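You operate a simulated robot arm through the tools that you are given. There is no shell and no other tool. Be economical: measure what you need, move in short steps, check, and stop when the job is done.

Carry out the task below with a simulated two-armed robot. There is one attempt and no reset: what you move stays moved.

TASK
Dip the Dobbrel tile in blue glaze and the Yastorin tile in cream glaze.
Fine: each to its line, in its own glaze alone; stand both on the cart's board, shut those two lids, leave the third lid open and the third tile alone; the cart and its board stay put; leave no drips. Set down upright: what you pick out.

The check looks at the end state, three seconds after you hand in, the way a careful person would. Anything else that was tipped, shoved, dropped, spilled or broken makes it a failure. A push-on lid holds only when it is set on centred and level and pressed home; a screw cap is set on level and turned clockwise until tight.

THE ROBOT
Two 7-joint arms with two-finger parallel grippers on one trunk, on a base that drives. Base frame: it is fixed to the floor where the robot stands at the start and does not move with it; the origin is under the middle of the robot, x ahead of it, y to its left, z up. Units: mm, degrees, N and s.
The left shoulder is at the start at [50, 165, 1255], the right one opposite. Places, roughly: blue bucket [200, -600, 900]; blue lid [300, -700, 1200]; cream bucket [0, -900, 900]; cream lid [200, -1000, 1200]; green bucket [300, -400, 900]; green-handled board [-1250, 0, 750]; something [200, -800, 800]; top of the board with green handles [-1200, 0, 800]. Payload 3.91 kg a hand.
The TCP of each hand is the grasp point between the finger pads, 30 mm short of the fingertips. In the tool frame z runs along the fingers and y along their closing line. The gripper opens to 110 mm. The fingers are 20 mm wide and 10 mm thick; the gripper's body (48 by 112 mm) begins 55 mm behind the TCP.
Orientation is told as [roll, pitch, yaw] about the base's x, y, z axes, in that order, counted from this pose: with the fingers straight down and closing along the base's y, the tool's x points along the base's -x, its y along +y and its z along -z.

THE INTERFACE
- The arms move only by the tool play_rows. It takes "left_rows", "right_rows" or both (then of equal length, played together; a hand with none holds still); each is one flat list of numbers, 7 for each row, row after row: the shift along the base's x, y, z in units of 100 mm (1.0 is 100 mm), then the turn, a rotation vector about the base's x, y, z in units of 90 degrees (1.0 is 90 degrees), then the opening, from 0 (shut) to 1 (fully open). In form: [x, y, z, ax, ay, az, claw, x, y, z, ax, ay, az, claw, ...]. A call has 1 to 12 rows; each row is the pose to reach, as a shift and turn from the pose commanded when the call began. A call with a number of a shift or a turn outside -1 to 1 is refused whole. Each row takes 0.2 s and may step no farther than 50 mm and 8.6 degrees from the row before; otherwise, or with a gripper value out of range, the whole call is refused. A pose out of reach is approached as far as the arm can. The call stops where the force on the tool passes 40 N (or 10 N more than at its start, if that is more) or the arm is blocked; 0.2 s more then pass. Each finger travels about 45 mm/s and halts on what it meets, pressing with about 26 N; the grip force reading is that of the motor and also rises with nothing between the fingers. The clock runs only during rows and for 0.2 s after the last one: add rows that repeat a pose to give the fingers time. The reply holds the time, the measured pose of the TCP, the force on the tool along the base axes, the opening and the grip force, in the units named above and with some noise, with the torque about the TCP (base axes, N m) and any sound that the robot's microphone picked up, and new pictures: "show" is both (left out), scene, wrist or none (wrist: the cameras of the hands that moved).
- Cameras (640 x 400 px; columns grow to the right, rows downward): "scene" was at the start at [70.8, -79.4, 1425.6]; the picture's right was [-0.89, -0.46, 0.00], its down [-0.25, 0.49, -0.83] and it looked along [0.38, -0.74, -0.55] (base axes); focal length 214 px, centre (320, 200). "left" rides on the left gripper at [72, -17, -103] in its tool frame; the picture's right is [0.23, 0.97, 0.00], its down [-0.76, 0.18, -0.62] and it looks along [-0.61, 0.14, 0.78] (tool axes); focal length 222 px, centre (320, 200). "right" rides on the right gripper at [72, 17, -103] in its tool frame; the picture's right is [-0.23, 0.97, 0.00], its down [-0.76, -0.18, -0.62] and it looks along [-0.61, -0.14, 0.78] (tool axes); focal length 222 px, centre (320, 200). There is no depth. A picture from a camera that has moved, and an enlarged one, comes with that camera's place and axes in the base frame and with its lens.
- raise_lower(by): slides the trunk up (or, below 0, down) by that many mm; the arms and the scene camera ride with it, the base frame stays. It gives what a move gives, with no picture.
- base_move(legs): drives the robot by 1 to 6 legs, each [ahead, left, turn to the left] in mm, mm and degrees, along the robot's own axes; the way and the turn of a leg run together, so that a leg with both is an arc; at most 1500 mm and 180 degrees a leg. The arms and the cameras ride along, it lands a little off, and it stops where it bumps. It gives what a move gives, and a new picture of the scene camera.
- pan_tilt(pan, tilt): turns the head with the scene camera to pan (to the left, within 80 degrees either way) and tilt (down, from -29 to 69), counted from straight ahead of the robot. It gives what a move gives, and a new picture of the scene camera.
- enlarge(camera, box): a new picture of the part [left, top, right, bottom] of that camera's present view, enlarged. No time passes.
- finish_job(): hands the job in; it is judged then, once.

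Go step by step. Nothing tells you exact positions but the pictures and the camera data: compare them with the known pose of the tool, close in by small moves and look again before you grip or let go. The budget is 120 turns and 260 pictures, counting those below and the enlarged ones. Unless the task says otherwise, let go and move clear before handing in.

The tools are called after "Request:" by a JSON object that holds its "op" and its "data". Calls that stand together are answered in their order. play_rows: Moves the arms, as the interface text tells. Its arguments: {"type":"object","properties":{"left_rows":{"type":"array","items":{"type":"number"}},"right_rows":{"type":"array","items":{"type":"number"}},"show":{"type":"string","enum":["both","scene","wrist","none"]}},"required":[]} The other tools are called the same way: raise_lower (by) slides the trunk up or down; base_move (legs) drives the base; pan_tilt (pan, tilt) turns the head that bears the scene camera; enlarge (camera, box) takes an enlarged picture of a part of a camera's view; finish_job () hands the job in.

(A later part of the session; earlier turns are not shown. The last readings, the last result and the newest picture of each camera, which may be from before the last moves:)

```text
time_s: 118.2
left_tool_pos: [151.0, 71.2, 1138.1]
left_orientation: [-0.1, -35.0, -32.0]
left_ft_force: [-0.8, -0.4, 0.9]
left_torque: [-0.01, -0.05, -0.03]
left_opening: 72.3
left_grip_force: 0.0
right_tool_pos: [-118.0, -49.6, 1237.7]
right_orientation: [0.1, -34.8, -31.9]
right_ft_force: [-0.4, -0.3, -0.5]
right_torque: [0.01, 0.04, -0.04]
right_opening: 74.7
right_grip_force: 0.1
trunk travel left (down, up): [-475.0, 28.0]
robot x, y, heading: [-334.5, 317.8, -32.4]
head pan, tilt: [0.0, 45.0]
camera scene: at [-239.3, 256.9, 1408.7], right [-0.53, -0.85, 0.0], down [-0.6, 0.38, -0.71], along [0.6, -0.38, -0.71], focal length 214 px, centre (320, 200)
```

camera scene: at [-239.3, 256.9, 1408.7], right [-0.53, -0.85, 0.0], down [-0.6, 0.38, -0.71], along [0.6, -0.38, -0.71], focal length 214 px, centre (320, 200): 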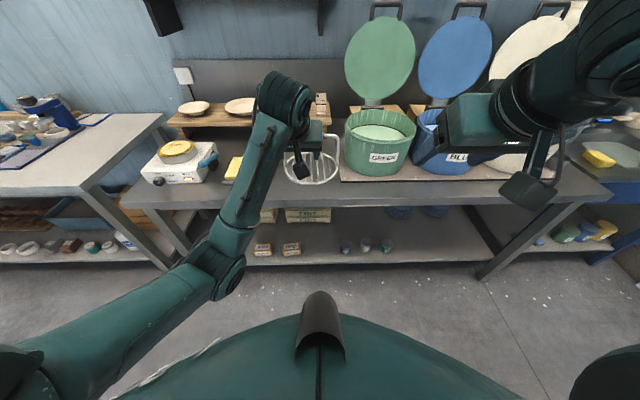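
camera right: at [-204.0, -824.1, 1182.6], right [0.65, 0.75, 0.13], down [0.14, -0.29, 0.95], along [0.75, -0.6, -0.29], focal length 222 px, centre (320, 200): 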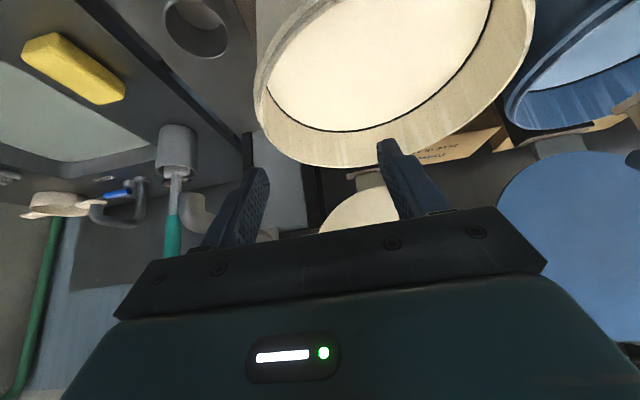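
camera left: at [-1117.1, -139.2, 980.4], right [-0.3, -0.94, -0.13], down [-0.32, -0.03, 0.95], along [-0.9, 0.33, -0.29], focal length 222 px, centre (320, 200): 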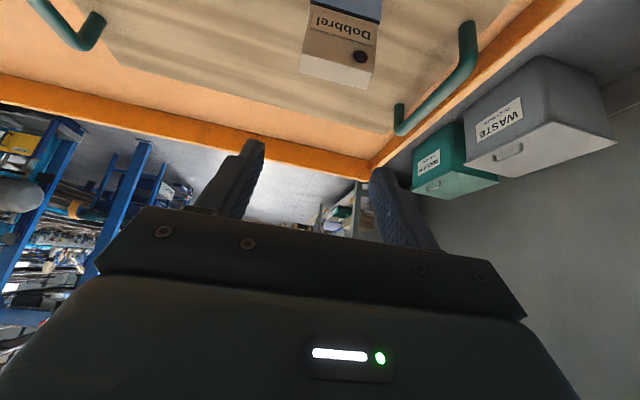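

In place opposite the tiles; driving ahead toward the counter and squaring up.

Request:
{"op": "base_move", "data": {"legs": [[0, 0, 1.4], [455, 0, 0]]}}

Request:
{"op": "play_rows", "data": {"left_rows": [0.18, 0.3, 0, 0, 0, 0, 0.68, 0.36, 0.6, 0, 0, 0, 0, 0.68, 0.5, 0.86, 0, 0, 0, 0, 0.68, 0.5, 0.86, 0, 0, 0, 0, 0.68], "show": "wrist"}}

```text
time_s: 121.3
left_tool_pos: [562.7, -155.8, 1137.0]
left_orientation: [-0.1, -35.1, -30.4]
left_ft_force: [0.3, 0.1, 0.5]
left_torque: [0.02, -0.01, -0.04]
left_opening: 72.4
left_grip_force: 0.1
right_tool_pos: [296.3, -282.2, 1238.7]
right_orientation: [0.1, -34.9, -30.4]
right_ft_force: [0.1, -0.6, 0.6]
right_torque: [0.06, -0.01, 0.0]
right_opening: 74.7
right_grip_force: 0.1
trunk travel left (down, up): [-475.0, 28.0]
robot x, y, heading: [70.4, 79.0, -30.7]
head pan, tilt: [0.0, 45.0]
camera scene: at [167.9, 18.9, 1408.7], right [-0.51, -0.86, 0.0], down [-0.61, 0.36, -0.71], along [0.61, -0.36, -0.71], focal length 214 px, centre (320, 200)
```

scene: 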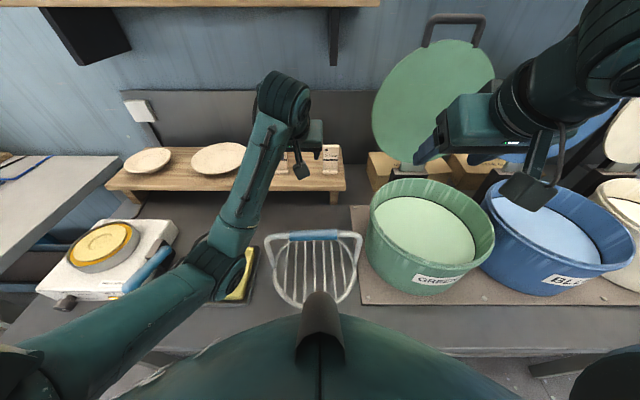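

```text
time_s: 122.3
left_tool_pos: [611.5, -68.6, 1137.1]
left_orientation: [0.0, -35.1, -30.5]
left_ft_force: [-0.1, -0.5, 1.1]
left_torque: [-0.02, 0.03, -0.01]
left_opening: 74.9
left_grip_force: 0.1
right_tool_pos: [296.5, -282.1, 1238.6]
right_orientation: [0.1, -35.0, -30.4]
right_ft_force: [-0.3, -0.5, 0.5]
right_torque: [-0.01, 0.0, -0.02]
right_opening: 74.5
right_grip_force: 0.0
trunk travel left (down, up): [-475.0, 28.0]
robot x, y, heading: [71.0, 78.6, -30.4]
head pan, tilt: [0.0, 45.0]
camera left: at [501.0, -22.5, 1180.6], right [0.33, 0.93, -0.13], down [0.32, 0.02, 0.95], along [0.89, -0.36, -0.29], focal length 222 px, centre (320, 200)
```

left: 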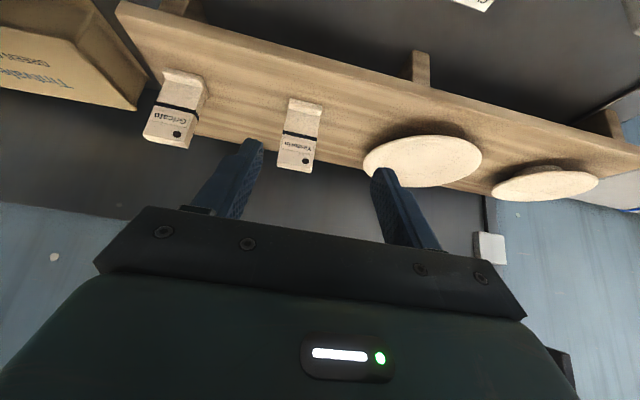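

Yastorin is ahead at about u −243; moving in front of it for a closer fix.

Request:
{"op": "play_rows", "data": {"left_rows": [0.33, -0.27, 0, 0, 0, 0, 0.68, 0.67, -0.54, -0.1, 0, 0, 0, 0.68, 0.67, -0.54, -0.28, 0, 0, 0, 0.68, 0.67, -0.54, -0.28, 0, 0, 0, 0.68], "show": "wrist"}}

```text
time_s: 123.3
left_tool_pos: [680.4, -121.9, 1109.4]
left_orientation: [-0.2, -35.0, -30.5]
left_ft_force: [0.5, 0.2, 0.5]
left_torque: [0.0, -0.01, -0.02]
left_opening: 74.7
left_grip_force: 0.0
right_tool_pos: [295.8, -281.7, 1239.1]
right_orientation: [0.2, -34.9, -30.5]
right_ft_force: [0.2, -0.1, 0.2]
right_torque: [0.04, 0.0, 0.01]
right_opening: 74.8
right_grip_force: 0.2
trunk travel left (down, up): [-475.0, 28.0]
robot x, y, heading: [72.1, 77.0, -30.4]
head pan, tilt: [0.0, 45.0]
camera left: at [569.6, -76.0, 1152.8], right [0.33, 0.93, -0.13], down [0.32, 0.02, 0.95], along [0.89, -0.36, -0.29], focal length 222 px, centre (320, 200)
```

left: 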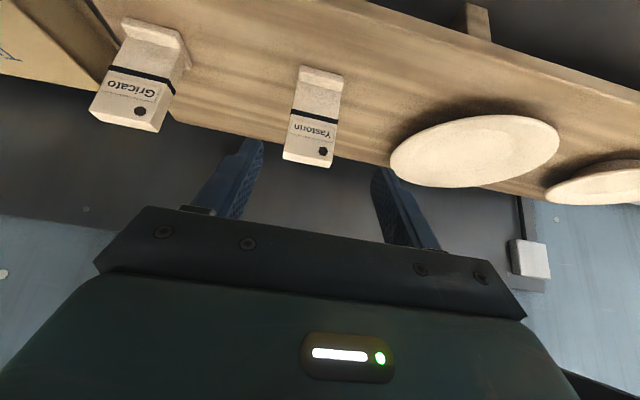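

Aligned estimates match the first tile's geometry. Moving over it and descending to the same grip height, then a look before closing.

Request:
{"op": "play_rows", "data": {"left_rows": [0.3, -0.2, 0, 0, 0, 0, 0.68, 0.6, -0.39, 0, 0, 0, 0, 0.68, 0.8, -0.515, 0, 0, 0, 0, 0.68, 0.8, -0.515, -0.2, 0, 0, 0, 0.68, 0.8, -0.515, -0.4, 0, 0, 0, 0.68, 0.8, -0.515, -0.6, 0, 0, 0, 0.68, 0.8, -0.515, -0.75, 0, 0, 0, 0.68, 0.8, -0.515, -0.75, 0, 0, 0, 0.68], "show": "both"}}

```text
time_s: 125.1
left_tool_pos: [758.8, -174.7, 1035.9]
left_orientation: [-0.1, -35.2, -30.4]
left_ft_force: [-0.5, -0.3, 0.1]
left_torque: [0.0, 0.02, 0.0]
left_opening: 74.9
left_grip_force: 0.0
right_tool_pos: [297.0, -283.3, 1238.1]
right_orientation: [0.2, -34.8, -30.4]
right_ft_force: [0.1, -0.3, 0.4]
right_torque: [-0.01, 0.01, -0.01]
right_opening: 74.7
right_grip_force: 0.1
trunk travel left (down, up): [-475.0, 28.0]
robot x, y, heading: [73.0, 76.8, -30.4]
head pan, tilt: [0.0, 45.0]
camera scene: at [167.4, 19.1, 1408.7], right [-0.51, -0.86, 0.0], down [-0.61, 0.36, -0.71], along [0.61, -0.36, -0.71], focal length 214 px, centre (320, 200)
camera left: at [648.5, -128.3, 1078.0], right [0.33, 0.93, -0.13], down [0.32, 0.02, 0.95], along [0.89, -0.36, -0.29], focal length 222 px, centre (320, 200)
```

scene: 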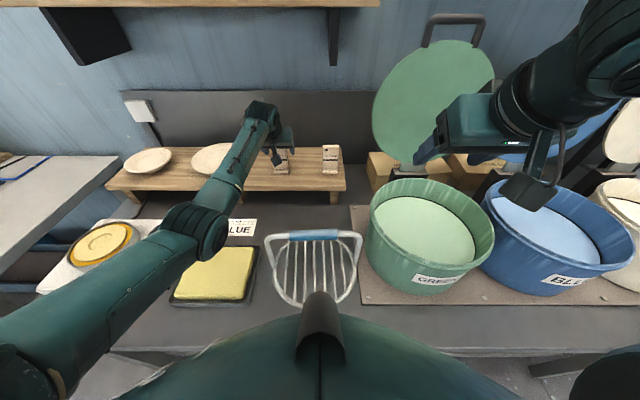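
left: 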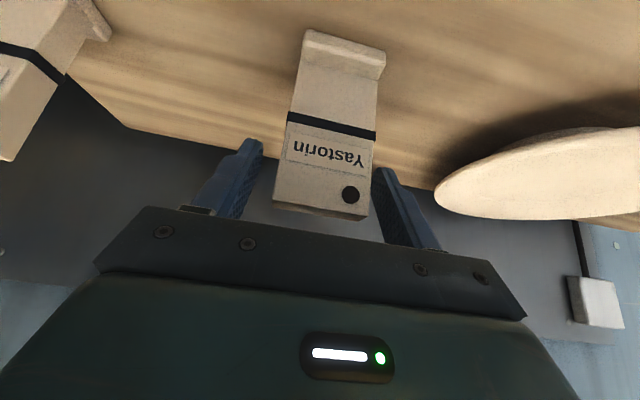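

Nearly identical framing to the first grip; a 2 mm shift, then close and lift.

Request:
{"op": "play_rows", "data": {"left_rows": [0.013, 0.021, 0, 0, 0, 0, 0.68, 0.013, 0.021, 0, 0, 0, 0, 0.55, 0.013, 0.021, 0, 0, 0, 0, 0.3, 0.013, 0.021, 0, 0, 0, 0, 0.3, 0.013, 0.021, 0, 0, 0, 0, 0.3, 0.013, 0.021, 0, 0, 0, 0, 0.3], "show": "wrist"}}

Request:
{"op": "play_rows", "data": {"left_rows": [0, 0, 0.1, 0, 0, 0, 0.3, 0, 0, 0.4, 0, 0, 0, 0.3, 0, 0, 0.7, 0, 0, 0, 0.3, 0, 0, 1, 0, 0, 0, 0.3, 0, 0, 1, 0, 0, 0, 0.3], "show": "none"}}

Request:
{"op": "play_rows", "data": {"left_rows": [-0.2, 0.12, 0, 0, 0, 0, 0.3, -0.5, 0.3, 0, 0, 0, 0, 0.3, -0.8, 0.48, 0, 0, 0, 0, 0.3, -1, 0.6, 0, 0, 0, 0, 0.3], "show": "none"}}

Request:
{"op": "play_rows", "data": {"left_rows": [-0.2, 0.12, 0, 0, 0, 0, 0.3, -0.5, 0.3, 0, 0, 0, 0, 0.3, -0.8, 0.48, 0, 0, 0, 0, 0.3, -0.8, 0.48, 0, 0, 0, 0, 0.3], "show": "both"}}

```text
time_s: 126.5
left_tool_pos: [761.2, -172.5, 1034.3]
left_orientation: [-0.1, -35.1, -30.4]
left_ft_force: [-0.1, -0.6, 0.3]
left_torque: [-0.02, -0.02, -0.02]
left_opening: 49.5
left_grip_force: 26.1
right_tool_pos: [295.8, -283.6, 1240.0]
right_orientation: [0.1, -34.8, -30.5]
right_ft_force: [0.6, 0.6, 0.4]
right_torque: [0.0, 0.0, -0.02]
right_opening: 74.9
right_grip_force: 0.1
trunk travel left (down, up): [-475.0, 28.0]
robot x, y, heading: [71.2, 74.2, -30.7]
head pan, tilt: [0.0, 45.0]
camera left: at [650.0, -126.2, 1078.3], right [0.33, 0.93, -0.13], down [0.32, 0.02, 0.95], along [0.89, -0.36, -0.29], focal length 222 px, centre (320, 200)
```

left: 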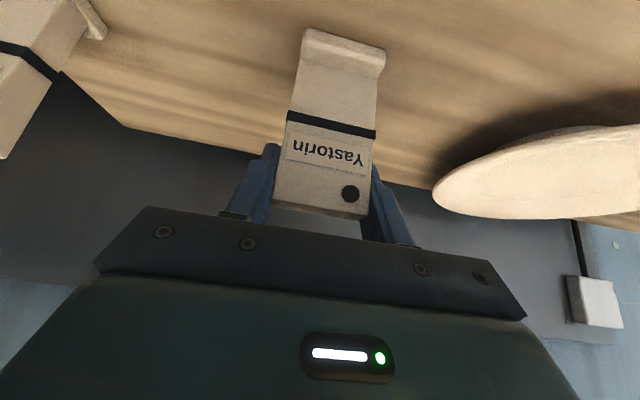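

```text
time_s: 127.7
left_tool_pos: [761.1, -173.9, 1135.5]
left_orientation: [-0.1, -35.0, -30.4]
left_ft_force: [0.1, -0.1, -1.1]
left_torque: [-0.04, -0.01, 0.01]
left_opening: 49.6
left_grip_force: 25.6
right_tool_pos: [297.6, -283.1, 1238.7]
right_orientation: [0.1, -35.0, -30.4]
right_ft_force: [-0.7, -0.3, -0.2]
right_torque: [-0.01, -0.01, 0.03]
right_opening: 74.9
right_grip_force: 0.1
trunk travel left (down, up): [-475.0, 28.0]
robot x, y, heading: [67.2, 77.5, -30.4]
head pan, tilt: [0.0, 45.0]
```

```text
time_s: 128.7
left_tool_pos: [661.7, -111.1, 1133.8]
left_orientation: [-0.1, -34.9, -30.4]
left_ft_force: [-0.1, -0.2, -0.8]
left_torque: [0.01, 0.0, 0.0]
left_opening: 49.4
left_grip_force: 25.9
right_tool_pos: [296.2, -282.6, 1238.6]
right_orientation: [0.1, -34.9, -30.4]
right_ft_force: [-0.8, -0.1, -0.8]
right_torque: [0.03, -0.02, 0.03]
right_opening: 75.0
right_grip_force: 0.0
trunk travel left (down, up): [-475.0, 28.0]
robot x, y, heading: [73.8, 75.2, -30.9]
head pan, tilt: [0.0, 45.0]
```

```text
time_s: 129.7
left_tool_pos: [581.5, -63.9, 1132.0]
left_orientation: [-0.1, -34.9, -30.2]
left_ft_force: [-0.1, 0.1, -0.9]
left_torque: [-0.03, -0.02, 0.0]
left_opening: 49.4
left_grip_force: 26.5
right_tool_pos: [297.4, -281.8, 1238.1]
right_orientation: [0.1, -34.9, -30.3]
right_ft_force: [0.4, 0.2, 0.0]
right_torque: [0.01, 0.0, 0.01]
right_opening: 74.9
right_grip_force: 0.1
trunk travel left (down, up): [-475.0, 28.0]
robot x, y, heading: [75.4, 75.7, -30.5]
head pan, tilt: [0.0, 45.0]
camera scene: at [168.4, 19.6, 1408.7], right [-0.51, -0.86, 0.0], down [-0.61, 0.36, -0.71], along [0.61, -0.36, -0.71], focal length 214 px, centre (320, 200)
camera left: at [470.8, -17.7, 1175.4], right [0.33, 0.93, -0.13], down [0.32, 0.02, 0.95], along [0.89, -0.36, -0.29], focal length 222 px, centre (320, 200)
```

scene: 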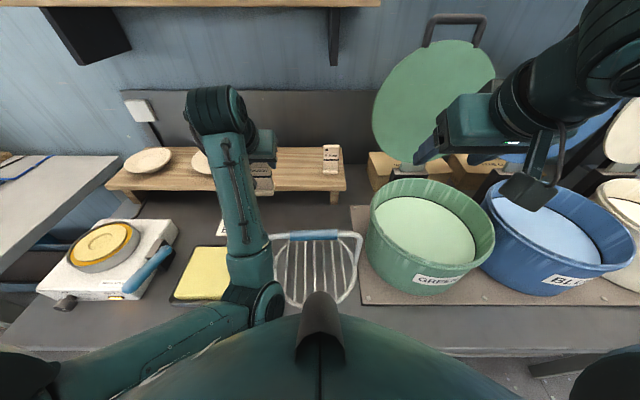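
left: 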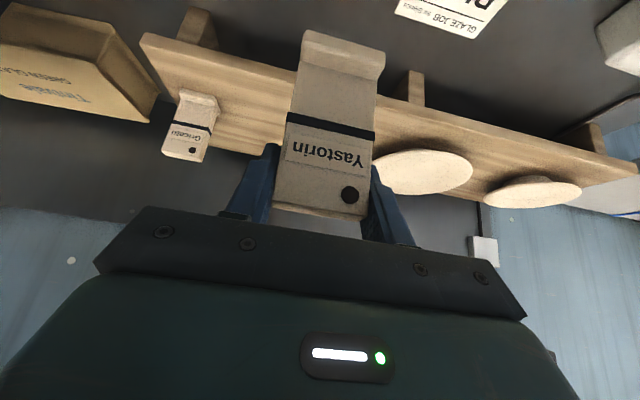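

Yastorin is in hand. Backing 20 mm off the counter and sliding right toward the cream bucket in two stages.

Request:
{"op": "base_move", "data": {"legs": [[-22, 0, 0], [0, -600, 0]]}}

Request:
{"op": "pan_tilt", "data": {"pan": -25, "tilt": 35}}

```text
time_s: 133.5
left_tool_pos: [262.4, -564.7, 1132.6]
left_orientation: [0.0, -35.0, -29.6]
left_ft_force: [-0.2, -0.6, -1.0]
left_torque: [0.03, -0.02, -0.02]
left_opening: 49.5
left_grip_force: 26.2
right_tool_pos: [-20.0, -786.3, 1239.8]
right_orientation: [0.3, -34.9, -29.6]
right_ft_force: [0.3, 0.6, 0.5]
right_torque: [0.0, 0.03, 0.04]
right_opening: 75.1
right_grip_force: 0.0
trunk travel left (down, up): [-475.0, 28.0]
robot x, y, heading: [-250.2, -433.6, -30.0]
head pan, tilt: [0.0, 45.0]
camera scene: at [-152.4, -486.4, 1408.7], right [-0.5, -0.87, 0.0], down [-0.61, 0.35, -0.71], along [0.61, -0.35, -0.71], focal length 214 px, centre (320, 200)
```

scene: 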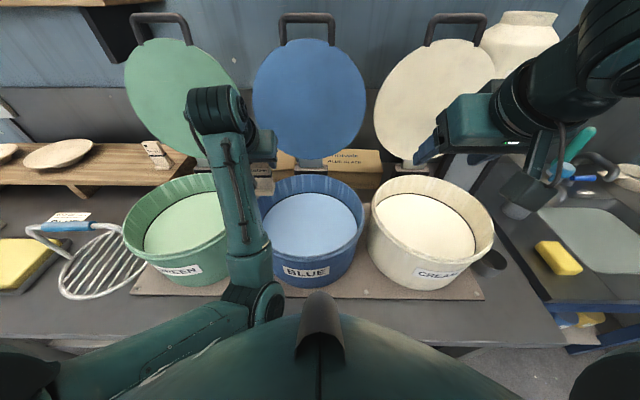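

```text
time_s: 134.4
left_tool_pos: [262.1, -564.7, 1132.7]
left_orientation: [-0.1, -35.0, -29.8]
left_ft_force: [0.2, -0.3, -0.6]
left_torque: [-0.01, -0.01, 0.0]
left_opening: 49.7
left_grip_force: 26.3
right_tool_pos: [-19.7, -785.3, 1239.5]
right_orientation: [0.2, -34.9, -29.7]
right_ft_force: [0.5, -0.5, -0.9]
right_torque: [0.0, 0.04, -0.02]
right_opening: 74.8
right_grip_force: 0.2
trunk travel left (down, up): [-475.0, 28.0]
robot x, y, heading: [-248.4, -428.4, -29.8]
head pan, tilt: [-25.0, 35.0]
camera scene: at [-172.0, -517.6, 1423.5], right [-0.82, -0.58, 0.0], down [-0.33, 0.47, -0.82], along [0.47, -0.67, -0.57], focal length 214 px, centre (320, 200)
```

scene: 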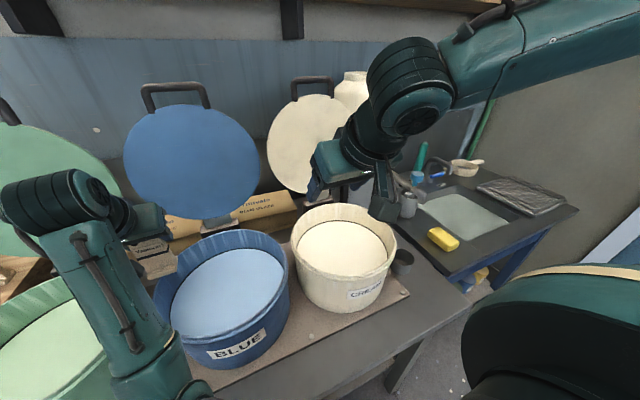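

Blue and cream glaze centres fix at u≈482 and ≈792. Sliding the last ~440 mm right.

Request:
{"op": "base_move", "data": {"legs": [[-5, 0, -1], [0, -440, 0]]}}

Request:
{"op": "pan_tilt", "data": {"pan": 20, "tilt": 45}}

```text
time_s: 137.2
left_tool_pos: [65.9, -878.5, 1133.1]
left_orientation: [-0.1, -35.0, -30.3]
left_ft_force: [0.5, 0.4, -1.0]
left_torque: [-0.02, -0.05, -0.03]
left_opening: 49.7
left_grip_force: 25.9
right_tool_pos: [-219.1, -1097.0, 1239.9]
right_orientation: [0.1, -35.0, -30.5]
right_ft_force: [0.1, 0.5, -0.4]
right_torque: [0.0, -0.01, -0.01]
right_opening: 75.1
right_grip_force: 0.1
trunk travel left (down, up): [-475.0, 28.0]
robot x, y, heading: [-448.0, -741.4, -30.4]
head pan, tilt: [-25.0, 35.0]
stopped in leg 2: the robot was blocked; the commanded pose is now the measured one
camera scene: at [-369.1, -826.7, 1423.6], right [-0.82, -0.57, 0.0], down [-0.32, 0.47, -0.82], along [0.46, -0.68, -0.57], focal length 214 px, centre (320, 200)
```

scene: 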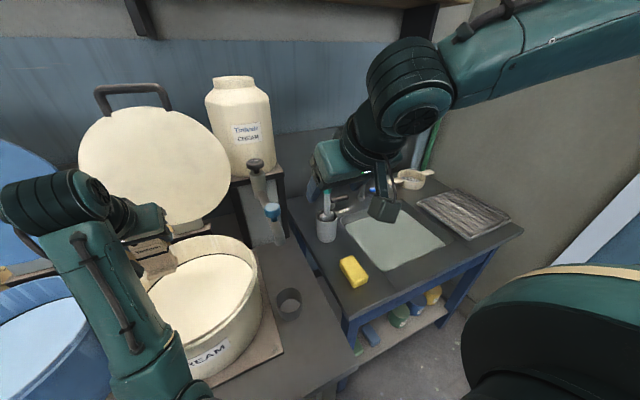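

```text
time_s: 138.3
left_tool_pos: [64.7, -880.2, 1132.2]
left_orientation: [-0.1, -35.1, -30.4]
left_ft_force: [-1.0, 0.0, -1.4]
left_torque: [-0.02, -0.01, 0.03]
left_opening: 49.5
left_grip_force: 25.8
right_tool_pos: [-219.7, -1097.1, 1239.8]
right_orientation: [0.2, -34.9, -30.4]
right_ft_force: [-0.3, -0.1, 0.2]
right_torque: [0.01, 0.02, -0.03]
right_opening: 75.1
right_grip_force: 0.0
trunk travel left (down, up): [-475.0, 28.0]
robot x, y, heading: [-443.8, -742.2, -30.3]
head pan, tilt: [20.0, 45.0]
camera scene: at [-339.4, -769.7, 1408.7], right [-0.18, -0.98, 0.0], down [-0.69, 0.13, -0.71], along [0.7, -0.13, -0.71], focal length 214 px, centre (320, 200)
```

scene: 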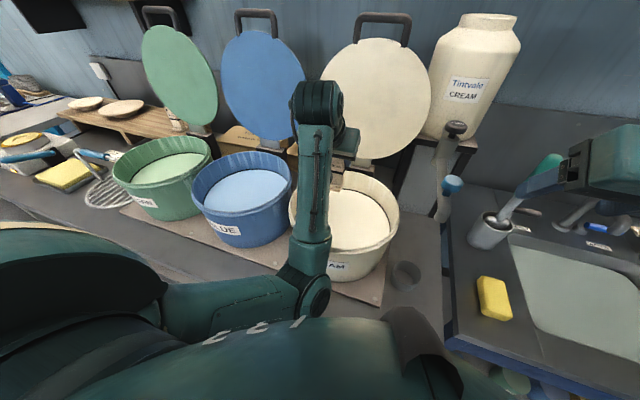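

The base nudged the sink cabinet, so I ease back 15 mm and shift the arm instead to centre the tile over the cream glaze.

Request:
{"op": "base_move", "data": {"legs": [[0, 15, 0]]}}

Request:
{"op": "play_rows", "data": {"left_rows": [-0.25, -0.2, 0, 0, 0, 0, 0.3, -0.5, -0.4, 0, 0, 0, 0, 0.3, -0.7, -0.6, 0, 0, 0, 0, 0.3, -0.7, -0.6, -0.2, 0, 0, 0, 0.3, -0.7, -0.6, -0.45, 0, 0, 0, 0.3, -0.7, -0.6, -0.7, 0, 0, 0, 0.3, -0.7, -0.6, -0.7, 0, 0, 0, 0.3], "show": "both"}}

```text
time_s: 139.1
left_tool_pos: [71.4, -866.2, 1131.6]
left_orientation: [-0.1, -35.0, -30.3]
left_ft_force: [1.0, 0.1, -1.2]
left_torque: [-0.01, 0.0, -0.01]
left_opening: 49.5
left_grip_force: 26.2
right_tool_pos: [-212.4, -1084.4, 1239.0]
right_orientation: [0.0, -34.9, -30.4]
right_ft_force: [0.3, 0.0, -0.2]
right_torque: [0.01, 0.03, -0.04]
right_opening: 75.0
right_grip_force: 0.1
trunk travel left (down, up): [-475.0, 28.0]
robot x, y, heading: [-438.6, -725.4, -30.6]
head pan, tilt: [20.0, 45.0]
camera scene: at [-331.5, -756.4, 1408.7], right [-0.18, -0.98, 0.0], down [-0.7, 0.13, -0.71], along [0.69, -0.13, -0.71], focal length 214 px, centre (320, 200)
```

scene: 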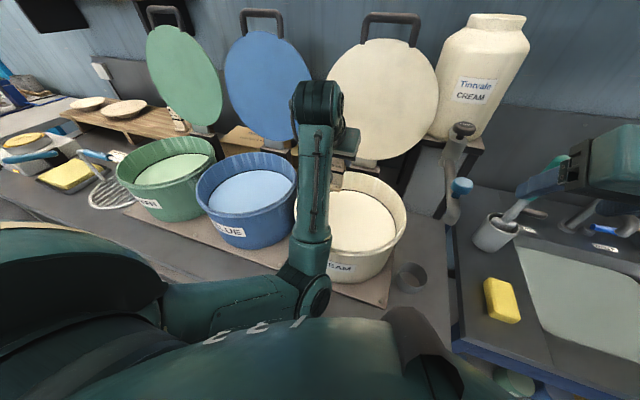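

```text
time_s: 140.8
left_tool_pos: [20.0, -928.8, 1096.8]
left_orientation: [1.6, -39.9, -30.8]
left_ft_force: [-0.9, 0.6, -1.4]
left_torque: [0.02, 0.0, 0.01]
left_opening: 49.8
left_grip_force: 25.7
left hand out of reach, approached as far as the arm can: row 1, 2, 3
right_tool_pos: [-212.7, -1083.8, 1238.7]
right_orientation: [0.2, -34.8, -30.4]
right_ft_force: [0.6, 0.1, -0.1]
right_torque: [0.02, 0.01, 0.01]
right_opening: 74.8
right_grip_force: 0.0
trunk travel left (down, up): [-475.0, 28.0]
robot x, y, heading: [-436.8, -726.8, -30.5]
head pan, tilt: [20.0, 45.0]
stopped in row 7 (left hand): the arm was blocked; the commanded pose is now the measured one
camera scene: at [-331.8, -756.9, 1408.7], right [-0.18, -0.98, 0.0], down [-0.7, 0.13, -0.71], along [0.7, -0.13, -0.71], focal length 214 px, centre (320, 200)
camera left: at [-95.0, -882.3, 1128.1], right [0.33, 0.93, -0.13], down [0.24, 0.05, 0.97], along [0.91, -0.35, -0.21], focal length 222 px, centre (320, 200)
```

scene: 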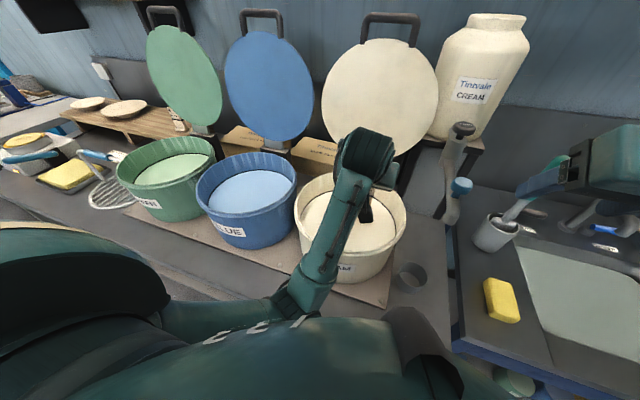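
left: 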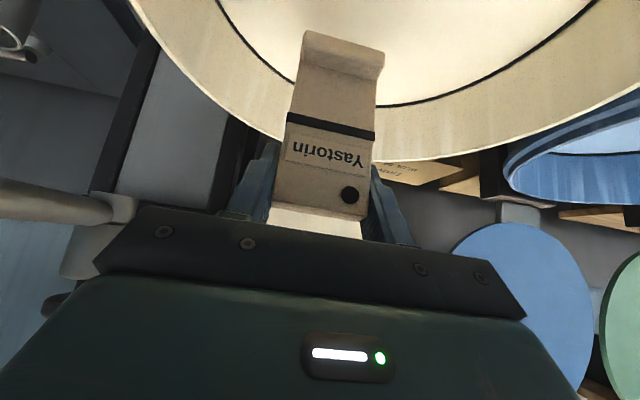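

The elbow got jammed working so close in, and the hand tipped ~5°. I'll lift and restore the tilt, then back the base off to work at a longer reach.

Request:
{"op": "play_rows", "data": {"left_rows": [0.1, 0.1, 0.15, 0.01, 0.015, 0, 0.3, 0.2, 0.2, 0.35, 0.02, 0.03, 0, 0.3, 0.4, 0.2, 0.4, 0.028, 0.047, 0, 0.3, 0.4, 0.2, 0.4, 0.028, 0.047, 0, 0.3], "show": "wrist"}}

Request:
{"op": "base_move", "data": {"legs": [[-110, 0, 0]]}}

```text
time_s: 141.8
left_tool_pos: [58.4, -908.4, 1134.4]
left_orientation: [1.3, -34.9, -30.8]
left_ft_force: [-0.2, 0.1, -1.3]
left_torque: [-0.03, 0.0, 0.01]
left_opening: 49.4
left_grip_force: 26.2
right_tool_pos: [-212.9, -1084.4, 1239.1]
right_orientation: [0.1, -34.9, -30.3]
right_ft_force: [-0.4, -0.2, 0.0]
right_torque: [-0.03, 0.0, -0.04]
right_opening: 74.7
right_grip_force: 0.1
trunk travel left (down, up): [-475.0, 28.0]
robot x, y, heading: [-435.9, -726.9, -30.6]
head pan, tilt: [20.0, 45.0]
camera left: at [-53.2, -864.2, 1177.2], right [0.33, 0.94, -0.11], down [0.31, 0.0, 0.95], along [0.89, -0.34, -0.29], focal length 222 px, centre (320, 200)
```

left: 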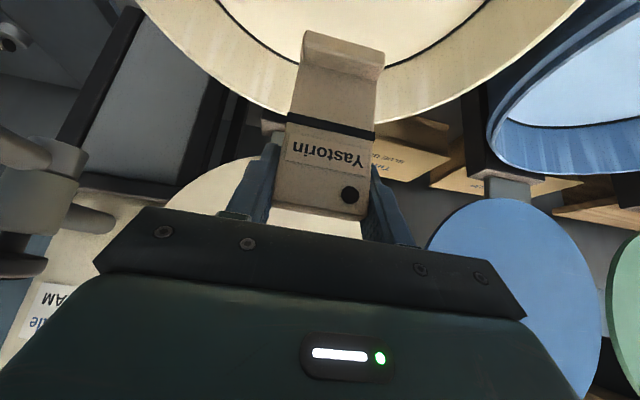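

```text
time_s: 143.1
left_tool_pos: [-38.4, -851.1, 1135.0]
left_orientation: [1.4, -35.0, -30.7]
left_ft_force: [0.6, 0.0, -0.9]
left_torque: [-0.02, -0.03, -0.01]
left_opening: 49.5
left_grip_force: 26.2
right_tool_pos: [-308.8, -1028.3, 1239.0]
right_orientation: [0.2, -34.9, -30.5]
right_ft_force: [-0.6, 0.5, 0.1]
right_torque: [-0.02, -0.04, 0.0]
right_opening: 74.9
right_grip_force: 0.1
trunk travel left (down, up): [-475.0, 28.0]
robot x, y, heading: [-533.3, -668.5, -30.6]
head pan, tilt: [20.0, 45.0]
camera scene: at [-428.1, -700.1, 1408.8], right [-0.18, -0.98, 0.0], down [-0.69, 0.13, -0.71], along [0.7, -0.13, -0.71], focal length 214 px, centre (320, 200)
```

scene: 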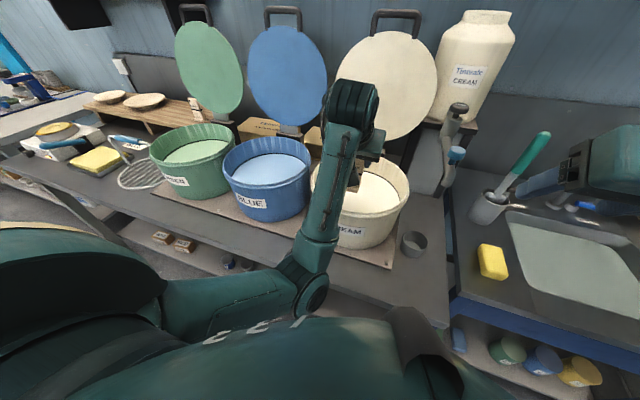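

Now correcting the small roll and moving the tile over the cream bucket's centre at height.

Request:
{"op": "play_rows", "data": {"left_rows": [0.1, -0.2, 0, -0.011, 0.0065, -0.009, 0.3, 0.25, -0.45, 0, -0.011, 0.0065, -0.009, 0.3, 0.42, -0.75, 0, -0.011, 0.0065, -0.009, 0.3, 0.42, -0.75, 0, -0.011, 0.0065, -0.009, 0.3], "show": "both"}}

```text
time_s: 144.1
left_tool_pos: [8.5, -922.3, 1130.7]
left_orientation: [0.6, -34.9, -30.6]
left_ft_force: [-0.3, -0.4, -2.5]
left_torque: [-0.01, -0.02, 0.01]
left_opening: 49.8
left_grip_force: 26.2
right_tool_pos: [-308.3, -1028.5, 1239.7]
right_orientation: [0.1, -34.9, -30.4]
right_ft_force: [-0.2, -0.6, 0.2]
right_torque: [0.0, -0.01, -0.02]
right_opening: 74.9
right_grip_force: 0.2
trunk travel left (down, up): [-475.0, 28.0]
robot x, y, heading: [-531.0, -669.5, -30.5]
head pan, tilt: [20.0, 45.0]
camera scene: at [-427.5, -700.3, 1408.8], right [-0.18, -0.98, 0.0], down [-0.7, 0.13, -0.71], along [0.7, -0.13, -0.71], focal length 214 px, centre (320, 200)
camera left: at [-103.0, -877.1, 1174.1], right [0.33, 0.94, -0.12], down [0.32, 0.01, 0.95], along [0.89, -0.35, -0.29], focal length 222 px, centre (320, 200)
```

scene: 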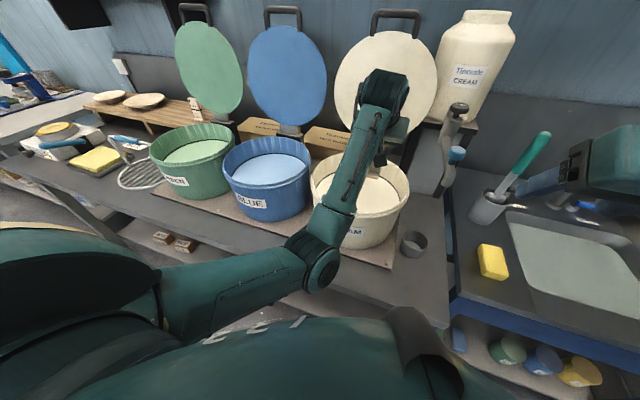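
left: 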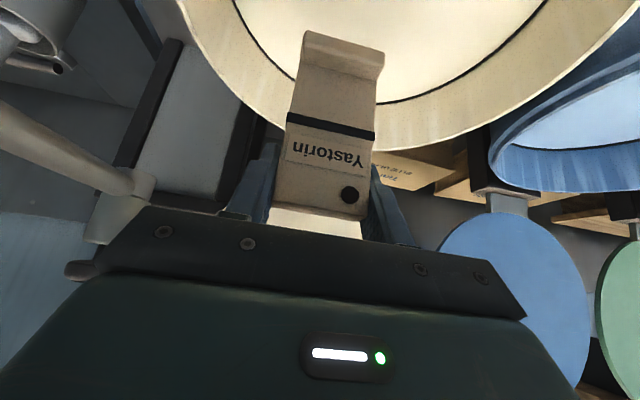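

Positioned like the blue dip. Levelling the last half degree and lowering toward the cream glaze.

Request:
{"op": "play_rows", "data": {"left_rows": [0, 0, -0.2, -0.005, 0.003, -0.004, 0.3, 0, 0, -0.45, -0.005, 0.003, -0.004, 0.3, 0, 0, -0.7, -0.005, 0.003, -0.004, 0.3, 0, 0, -0.85, -0.005, 0.003, -0.004, 0.3, 0, 0, -0.85, -0.005, 0.003, -0.004, 0.3], "show": "both"}}

```text
time_s: 145.2
left_tool_pos: [4.5, -928.7, 1047.4]
left_orientation: [-0.7, -34.8, -30.8]
left_ft_force: [0.7, 0.3, -1.2]
left_torque: [0.0, -0.01, 0.02]
left_opening: 49.6
left_grip_force: 26.2
right_tool_pos: [-307.7, -1029.0, 1238.5]
right_orientation: [0.2, -35.0, -30.3]
right_ft_force: [0.1, 0.0, -0.5]
right_torque: [0.02, 0.01, 0.0]
right_opening: 74.8
right_grip_force: 0.1
trunk travel left (down, up): [-475.0, 28.0]
robot x, y, heading: [-538.4, -670.4, -30.4]
head pan, tilt: [20.0, 45.0]
camera scene: at [-427.3, -700.6, 1408.7], right [-0.18, -0.98, 0.0], down [-0.7, 0.13, -0.71], along [0.7, -0.13, -0.71], focal length 214 px, centre (320, 200)
camera left: at [-106.4, -879.6, 1091.2], right [0.34, 0.93, -0.14], down [0.33, 0.02, 0.94], along [0.88, -0.37, -0.3], focal length 222 px, centre (320, 200)
```

scene: 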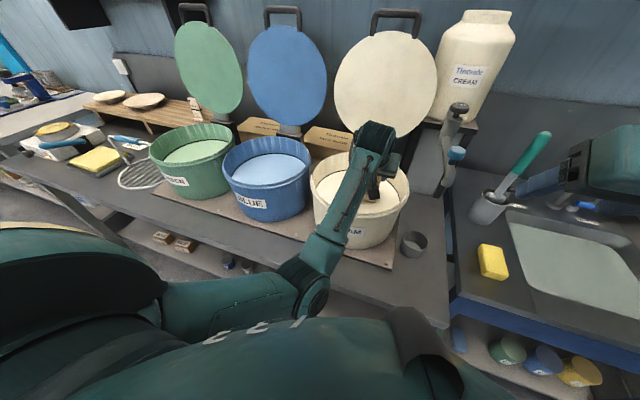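
left: 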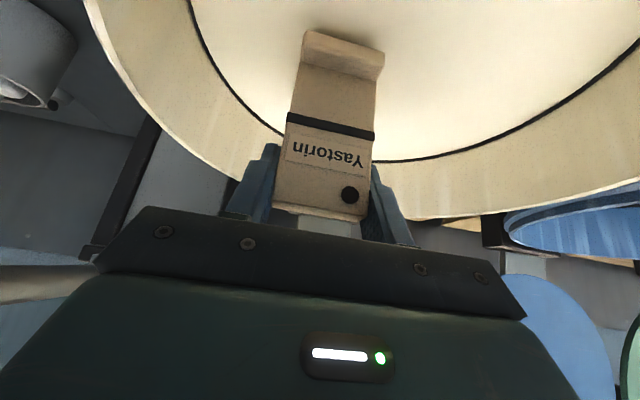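

Request:
{"op": "play_rows", "data": {"left_rows": [0, 0, -0.1, 0.005, -0.003, 0.004, 0.3, 0, 0, -0.2, 0.005, -0.003, 0.004, 0.3, 0, 0, -0.2, 0.005, -0.003, 0.004, 0.3], "show": "none"}}

Request:
{"op": "enlarge", "data": {"camera": "left", "box": [240, 20, 440, 145]}}

```text
time_s: 146.1
left_tool_pos: [4.1, -926.5, 1027.2]
left_orientation: [0.0, -34.8, -30.8]
left_ft_force: [0.0, -0.2, -1.1]
left_torque: [-0.03, -0.02, 0.01]
left_opening: 49.6
left_grip_force: 26.0
right_tool_pos: [-307.2, -1028.7, 1238.5]
right_orientation: [0.2, -34.8, -30.5]
right_ft_force: [0.2, 0.0, -0.5]
right_torque: [0.03, -0.01, 0.01]
right_opening: 74.7
right_grip_force: 0.1
trunk travel left (down, up): [-475.0, 28.0]
robot x, y, heading: [-533.4, -671.5, -30.5]
head pan, tilt: [20.0, 45.0]
```

```text
3.20 times, centred on (340, 82) of left
camera zoom: at [-105.9, -879.7, 1071.7], right [0.34, 0.93, -0.13], down [0.32, 0.02, 0.95], along [0.88, -0.36, -0.29], focal length 711 px, centre (256, 576)
```

zoom: 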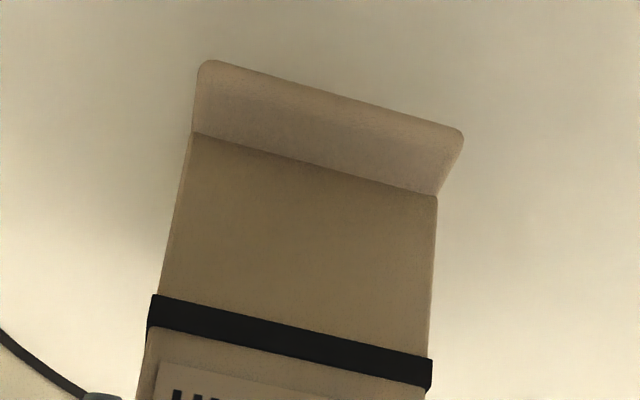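

Same glaze level as blue. Down 30 mm more, then measure against the line.

Request:
{"op": "play_rows", "data": {"left_rows": [0, 0, -0.1, 0, 0, 0, 0.3, 0, 0, -0.2, 0, 0, 0, 0.3, 0, 0, -0.28, 0, 0, 0, 0.3, 0, 0, -0.28, 0, 0, 0, 0.3], "show": "none"}}

Request:
{"op": "enlarge", "data": {"camera": "left", "box": [240, 50, 440, 175]}}

```text
time_s: 147.1
left_tool_pos: [3.8, -926.9, 1001.3]
left_orientation: [0.0, -34.9, -30.8]
left_ft_force: [0.6, -0.4, -1.2]
left_torque: [0.0, -0.04, -0.01]
left_opening: 49.5
left_grip_force: 26.8
right_tool_pos: [-307.4, -1028.9, 1238.5]
right_orientation: [0.3, -35.0, -30.4]
right_ft_force: [0.4, 0.5, -0.6]
right_torque: [0.01, 0.02, -0.01]
right_opening: 74.6
right_grip_force: 0.2
trunk travel left (down, up): [-475.0, 28.0]
robot x, y, heading: [-534.5, -672.1, -30.6]
head pan, tilt: [20.0, 45.0]
```

```text
3.20 times, centred on (340, 112) of left
camera zoom: at [-106.1, -880.3, 1044.7], right [0.34, 0.93, -0.13], down [0.32, 0.02, 0.95], along [0.88, -0.36, -0.29], focal length 711 px, centre (256, 480)
```

zoom: 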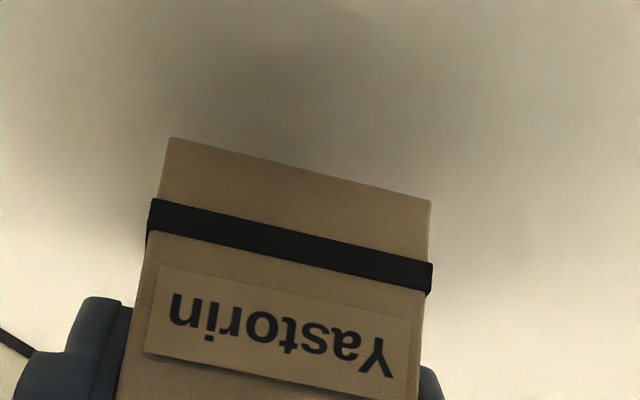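

13.5 mm to the band; lowering 16.5 mm and holding.

Request:
{"op": "play_rows", "data": {"left_rows": [0, 0, -0.08, 0, 0, 0, 0.3, 0, 0, -0.165, 0, 0, 0, 0.3, 0, 0, -0.165, 0, 0, 0, 0.3, 0, 0, -0.165, 0, 0, 0, 0.3, 0, 0, -0.165, 0, 0, 0, 0.3, 0, 0, -0.165, 0, 0, 0, 0.3], "show": "none"}}

Request:
{"op": "enlarge", "data": {"camera": "left", "box": [240, 50, 440, 175]}}

```text
time_s: 147.8
left_tool_pos: [7.9, -929.5, 995.6]
left_orientation: [-0.3, -36.0, -30.5]
left_ft_force: [1.0, 2.0, 12.4]
left_torque: [0.69, 1.64, -0.28]
left_opening: 49.5
left_grip_force: 26.2
right_tool_pos: [-308.2, -1029.3, 1239.5]
right_orientation: [0.2, -34.9, -30.5]
right_ft_force: [0.4, -0.8, -0.6]
right_torque: [0.0, -0.01, 0.01]
right_opening: 75.0
right_grip_force: 0.0
trunk travel left (down, up): [-475.0, 28.0]
robot x, y, heading: [-533.9, -671.8, -30.4]
head pan, tilt: [20.0, 45.0]
stopped in row 3 (left hand): the force on the tool passed its limit (the readings are from after the stop); the commanded pose is now the measured one
```

```text
3.20 times, centred on (340, 112) of left
camera zoom: at [-104.0, -882.1, 1035.7], right [0.34, 0.93, -0.14], down [0.31, 0.03, 0.95], along [0.89, -0.37, -0.28], focal length 711 px, centre (256, 480)
```

zoom: 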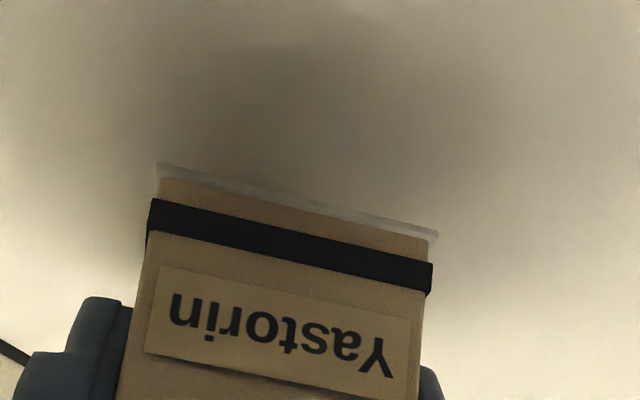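

The gripper touched the near rim of the cream bucket. I'll lift out, fix the tilt, move 45 mm deeper (as with blue) and dip there.

Request:
{"op": "play_rows", "data": {"left_rows": [0, 0, 0.1, 0, 0, 0, 0.3, 0, 0, 0.25, 0.006, 0.0095, 0, 0.3, 0, 0, 0.4, 0.006, 0.0095, 0, 0.3, 0, 0, 0.5, 0.006, 0.0095, 0, 0.3, 0.2, -0.12, 0.5, 0.006, 0.0095, 0, 0.3, 0.38, -0.23, 0.5, 0.006, 0.0095, 0, 0.3, 0.38, -0.23, 0.5, 0.006, 0.0095, 0, 0.3], "show": "both"}}

Request:
{"op": "enlarge", "data": {"camera": "scene", "box": [280, 90, 480, 270]}}

```text
time_s: 149.4
left_tool_pos: [46.0, -952.3, 1043.3]
left_orientation: [-0.3, -34.8, -30.7]
left_ft_force: [0.8, 0.4, -1.4]
left_torque: [-0.03, -0.01, 0.03]
left_opening: 49.6
left_grip_force: 25.7
right_tool_pos: [-307.4, -1027.8, 1238.7]
right_orientation: [0.2, -34.9, -30.4]
right_ft_force: [0.9, -0.1, -0.4]
right_torque: [-0.02, 0.0, -0.02]
right_opening: 74.7
right_grip_force: 0.1
trunk travel left (down, up): [-475.0, 28.0]
robot x, y, heading: [-530.2, -673.7, -30.1]
head pan, tilt: [20.0, 45.0]
camera scene: at [-427.3, -700.4, 1408.7], right [-0.18, -0.98, 0.0], down [-0.7, 0.13, -0.71], along [0.7, -0.13, -0.71], focal length 214 px, centre (320, 200)
camera left: at [-64.6, -905.8, 1086.3], right [0.34, 0.93, -0.13], down [0.32, 0.02, 0.95], along [0.88, -0.36, -0.3], focal length 222 px, centre (320, 200)
```

scene: 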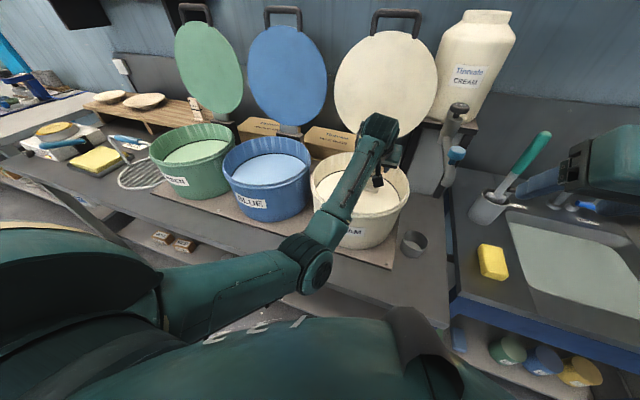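
left: 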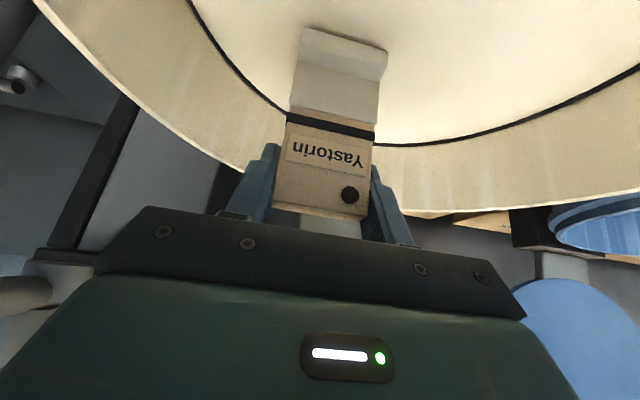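

```text
2.22 times, centred on (380, 180) of scene
camera zoom: at [-427.3, -700.4, 1408.7], right [-0.18, -0.98, 0.0], down [-0.7, 0.13, -0.71], along [0.7, -0.13, -0.71], focal length 477 px, centre (187, 244)
```

zoom: 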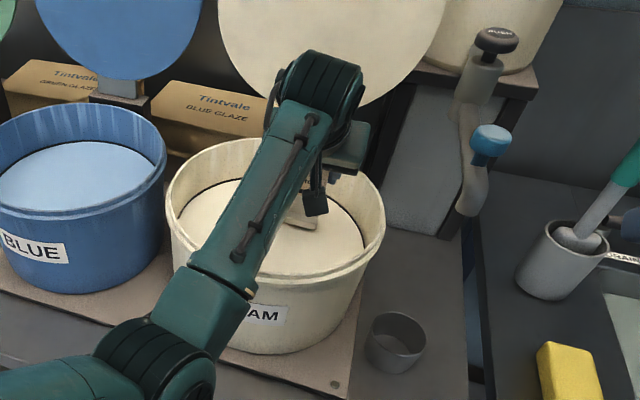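

Request:
{"op": "raise_lower", "data": {"by": 28}}

Request:
{"op": "play_rows", "data": {"left_rows": [0, 0, -0.2, 0, 0, 0, 0.3, 0, 0, -0.4, 0, 0, 0, 0.3, 0, 0, -0.55, 0, 0, 0, 0.3, 0, 0, -0.7, 0, 0, 0, 0.3, 0, 0, -0.7, 0, 0, 0, 0.3], "show": "wrist"}}

Request:
{"op": "enlarge", "data": {"camera": "scene", "box": [280, 90, 480, 270]}}

Request:
{"op": "enlarge", "data": {"camera": "left", "box": [240, 50, 440, 175]}}

```text
time_s: 150.1
left_tool_pos: [47.1, -952.3, 1070.5]
left_orientation: [-0.2, -34.7, -30.6]
left_ft_force: [0.6, 0.2, -0.8]
left_torque: [0.02, -0.03, -0.01]
left_opening: 49.5
left_grip_force: 26.0
right_tool_pos: [-308.0, -1029.2, 1266.9]
right_orientation: [0.2, -34.9, -30.4]
right_ft_force: [0.1, -0.1, -0.4]
right_torque: [0.03, 0.03, -0.01]
right_opening: 74.7
right_grip_force: 0.0
trunk travel left (down, up): [-503.0, 0.0]
robot x, y, heading: [-534.6, -663.6, -30.6]
head pan, tilt: [20.0, 45.0]
```

```text
time_s: 151.3
left_tool_pos: [46.7, -952.7, 998.8]
left_orientation: [-0.2, -34.7, -30.6]
left_ft_force: [-0.1, 0.8, -0.8]
left_torque: [0.01, 0.0, 0.02]
left_opening: 49.3
left_grip_force: 25.9
right_tool_pos: [-307.9, -1028.7, 1266.2]
right_orientation: [0.2, -34.9, -30.3]
right_ft_force: [0.5, 0.3, -0.2]
right_torque: [0.01, -0.04, 0.0]
right_opening: 75.0
right_grip_force: 0.1
trunk travel left (down, up): [-503.0, 0.0]
robot x, y, heading: [-534.5, -672.2, -30.2]
head pan, tilt: [20.0, 45.0]
camera left: at [-64.4, -906.2, 1043.3], right [0.34, 0.93, -0.13], down [0.33, 0.02, 0.95], along [0.88, -0.36, -0.3], focal length 222 px, centre (320, 200)
```

left: 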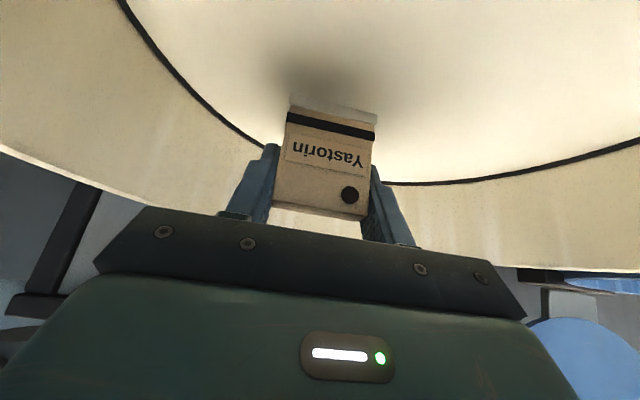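

```text
2.22 times, centred on (380, 180) of scene
camera zoom: at [-427.3, -700.5, 1436.7], right [-0.18, -0.98, 0.0], down [-0.7, 0.13, -0.71], along [0.7, -0.13, -0.71], focal length 477 px, centre (187, 244)
```

zoom: 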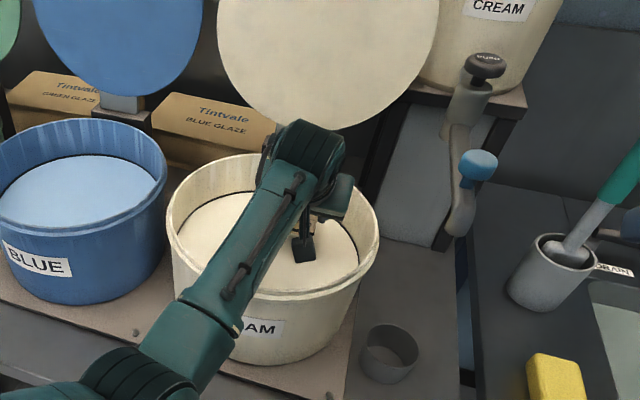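

```text
3.20 times, centred on (340, 112) of left
camera zoom: at [-64.4, -906.2, 1043.3], right [0.34, 0.93, -0.13], down [0.33, 0.02, 0.95], along [0.88, -0.36, -0.3], focal length 711 px, centre (256, 480)
```

zoom: 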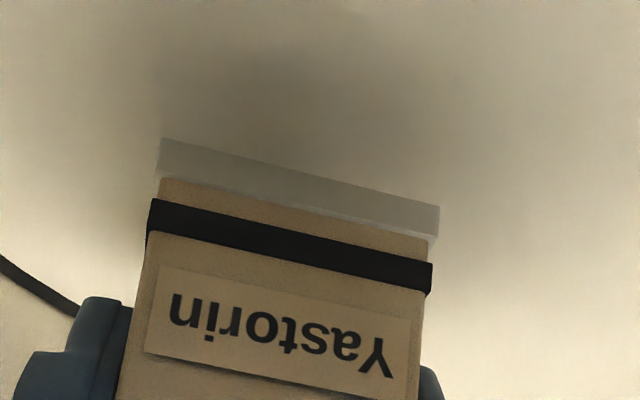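

Clear of the rim now. Lowering the remaining 16.5 mm slowly.

Request:
{"op": "play_rows", "data": {"left_rows": [0, 0, -0.04, 0, 0, 0, 0.3, 0, 0, -0.08, 0, 0, 0, 0.3, 0, 0, -0.12, 0, 0, 0, 0.3, 0, 0, -0.165, 0, 0, 0, 0.3, 0, 0, -0.165, 0, 0, 0, 0.3, 0, 0, -0.165, 0, 0, 0, 0.3], "show": "none"}}

Request:
{"op": "enlarge", "data": {"camera": "left", "box": [240, 50, 440, 175]}}

```text
time_s: 152.7
left_tool_pos: [46.4, -952.6, 983.6]
left_orientation: [-0.3, -34.7, -30.7]
left_ft_force: [-0.6, 0.7, -1.3]
left_torque: [0.02, -0.01, 0.0]
left_opening: 49.6
left_grip_force: 25.8
right_tool_pos: [-307.0, -1029.0, 1267.0]
right_orientation: [0.2, -34.8, -30.4]
right_ft_force: [0.4, -0.9, 0.9]
right_torque: [0.03, 0.0, -0.02]
right_opening: 74.8
right_grip_force: 0.0
trunk travel left (down, up): [-503.0, 0.0]
robot x, y, heading: [-533.8, -669.9, -30.5]
head pan, tilt: [20.0, 45.0]
```

```text
3.20 times, centred on (340, 112) of left
camera zoom: at [-64.3, -905.4, 1027.6], right [0.34, 0.93, -0.13], down [0.33, 0.02, 0.95], along [0.88, -0.36, -0.3], focal length 711 px, centre (256, 480)
```

zoom: 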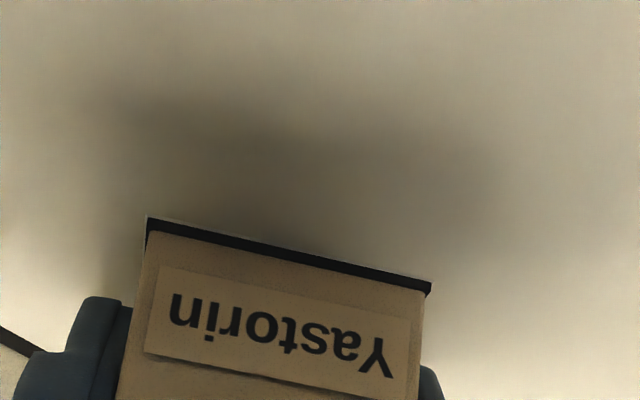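

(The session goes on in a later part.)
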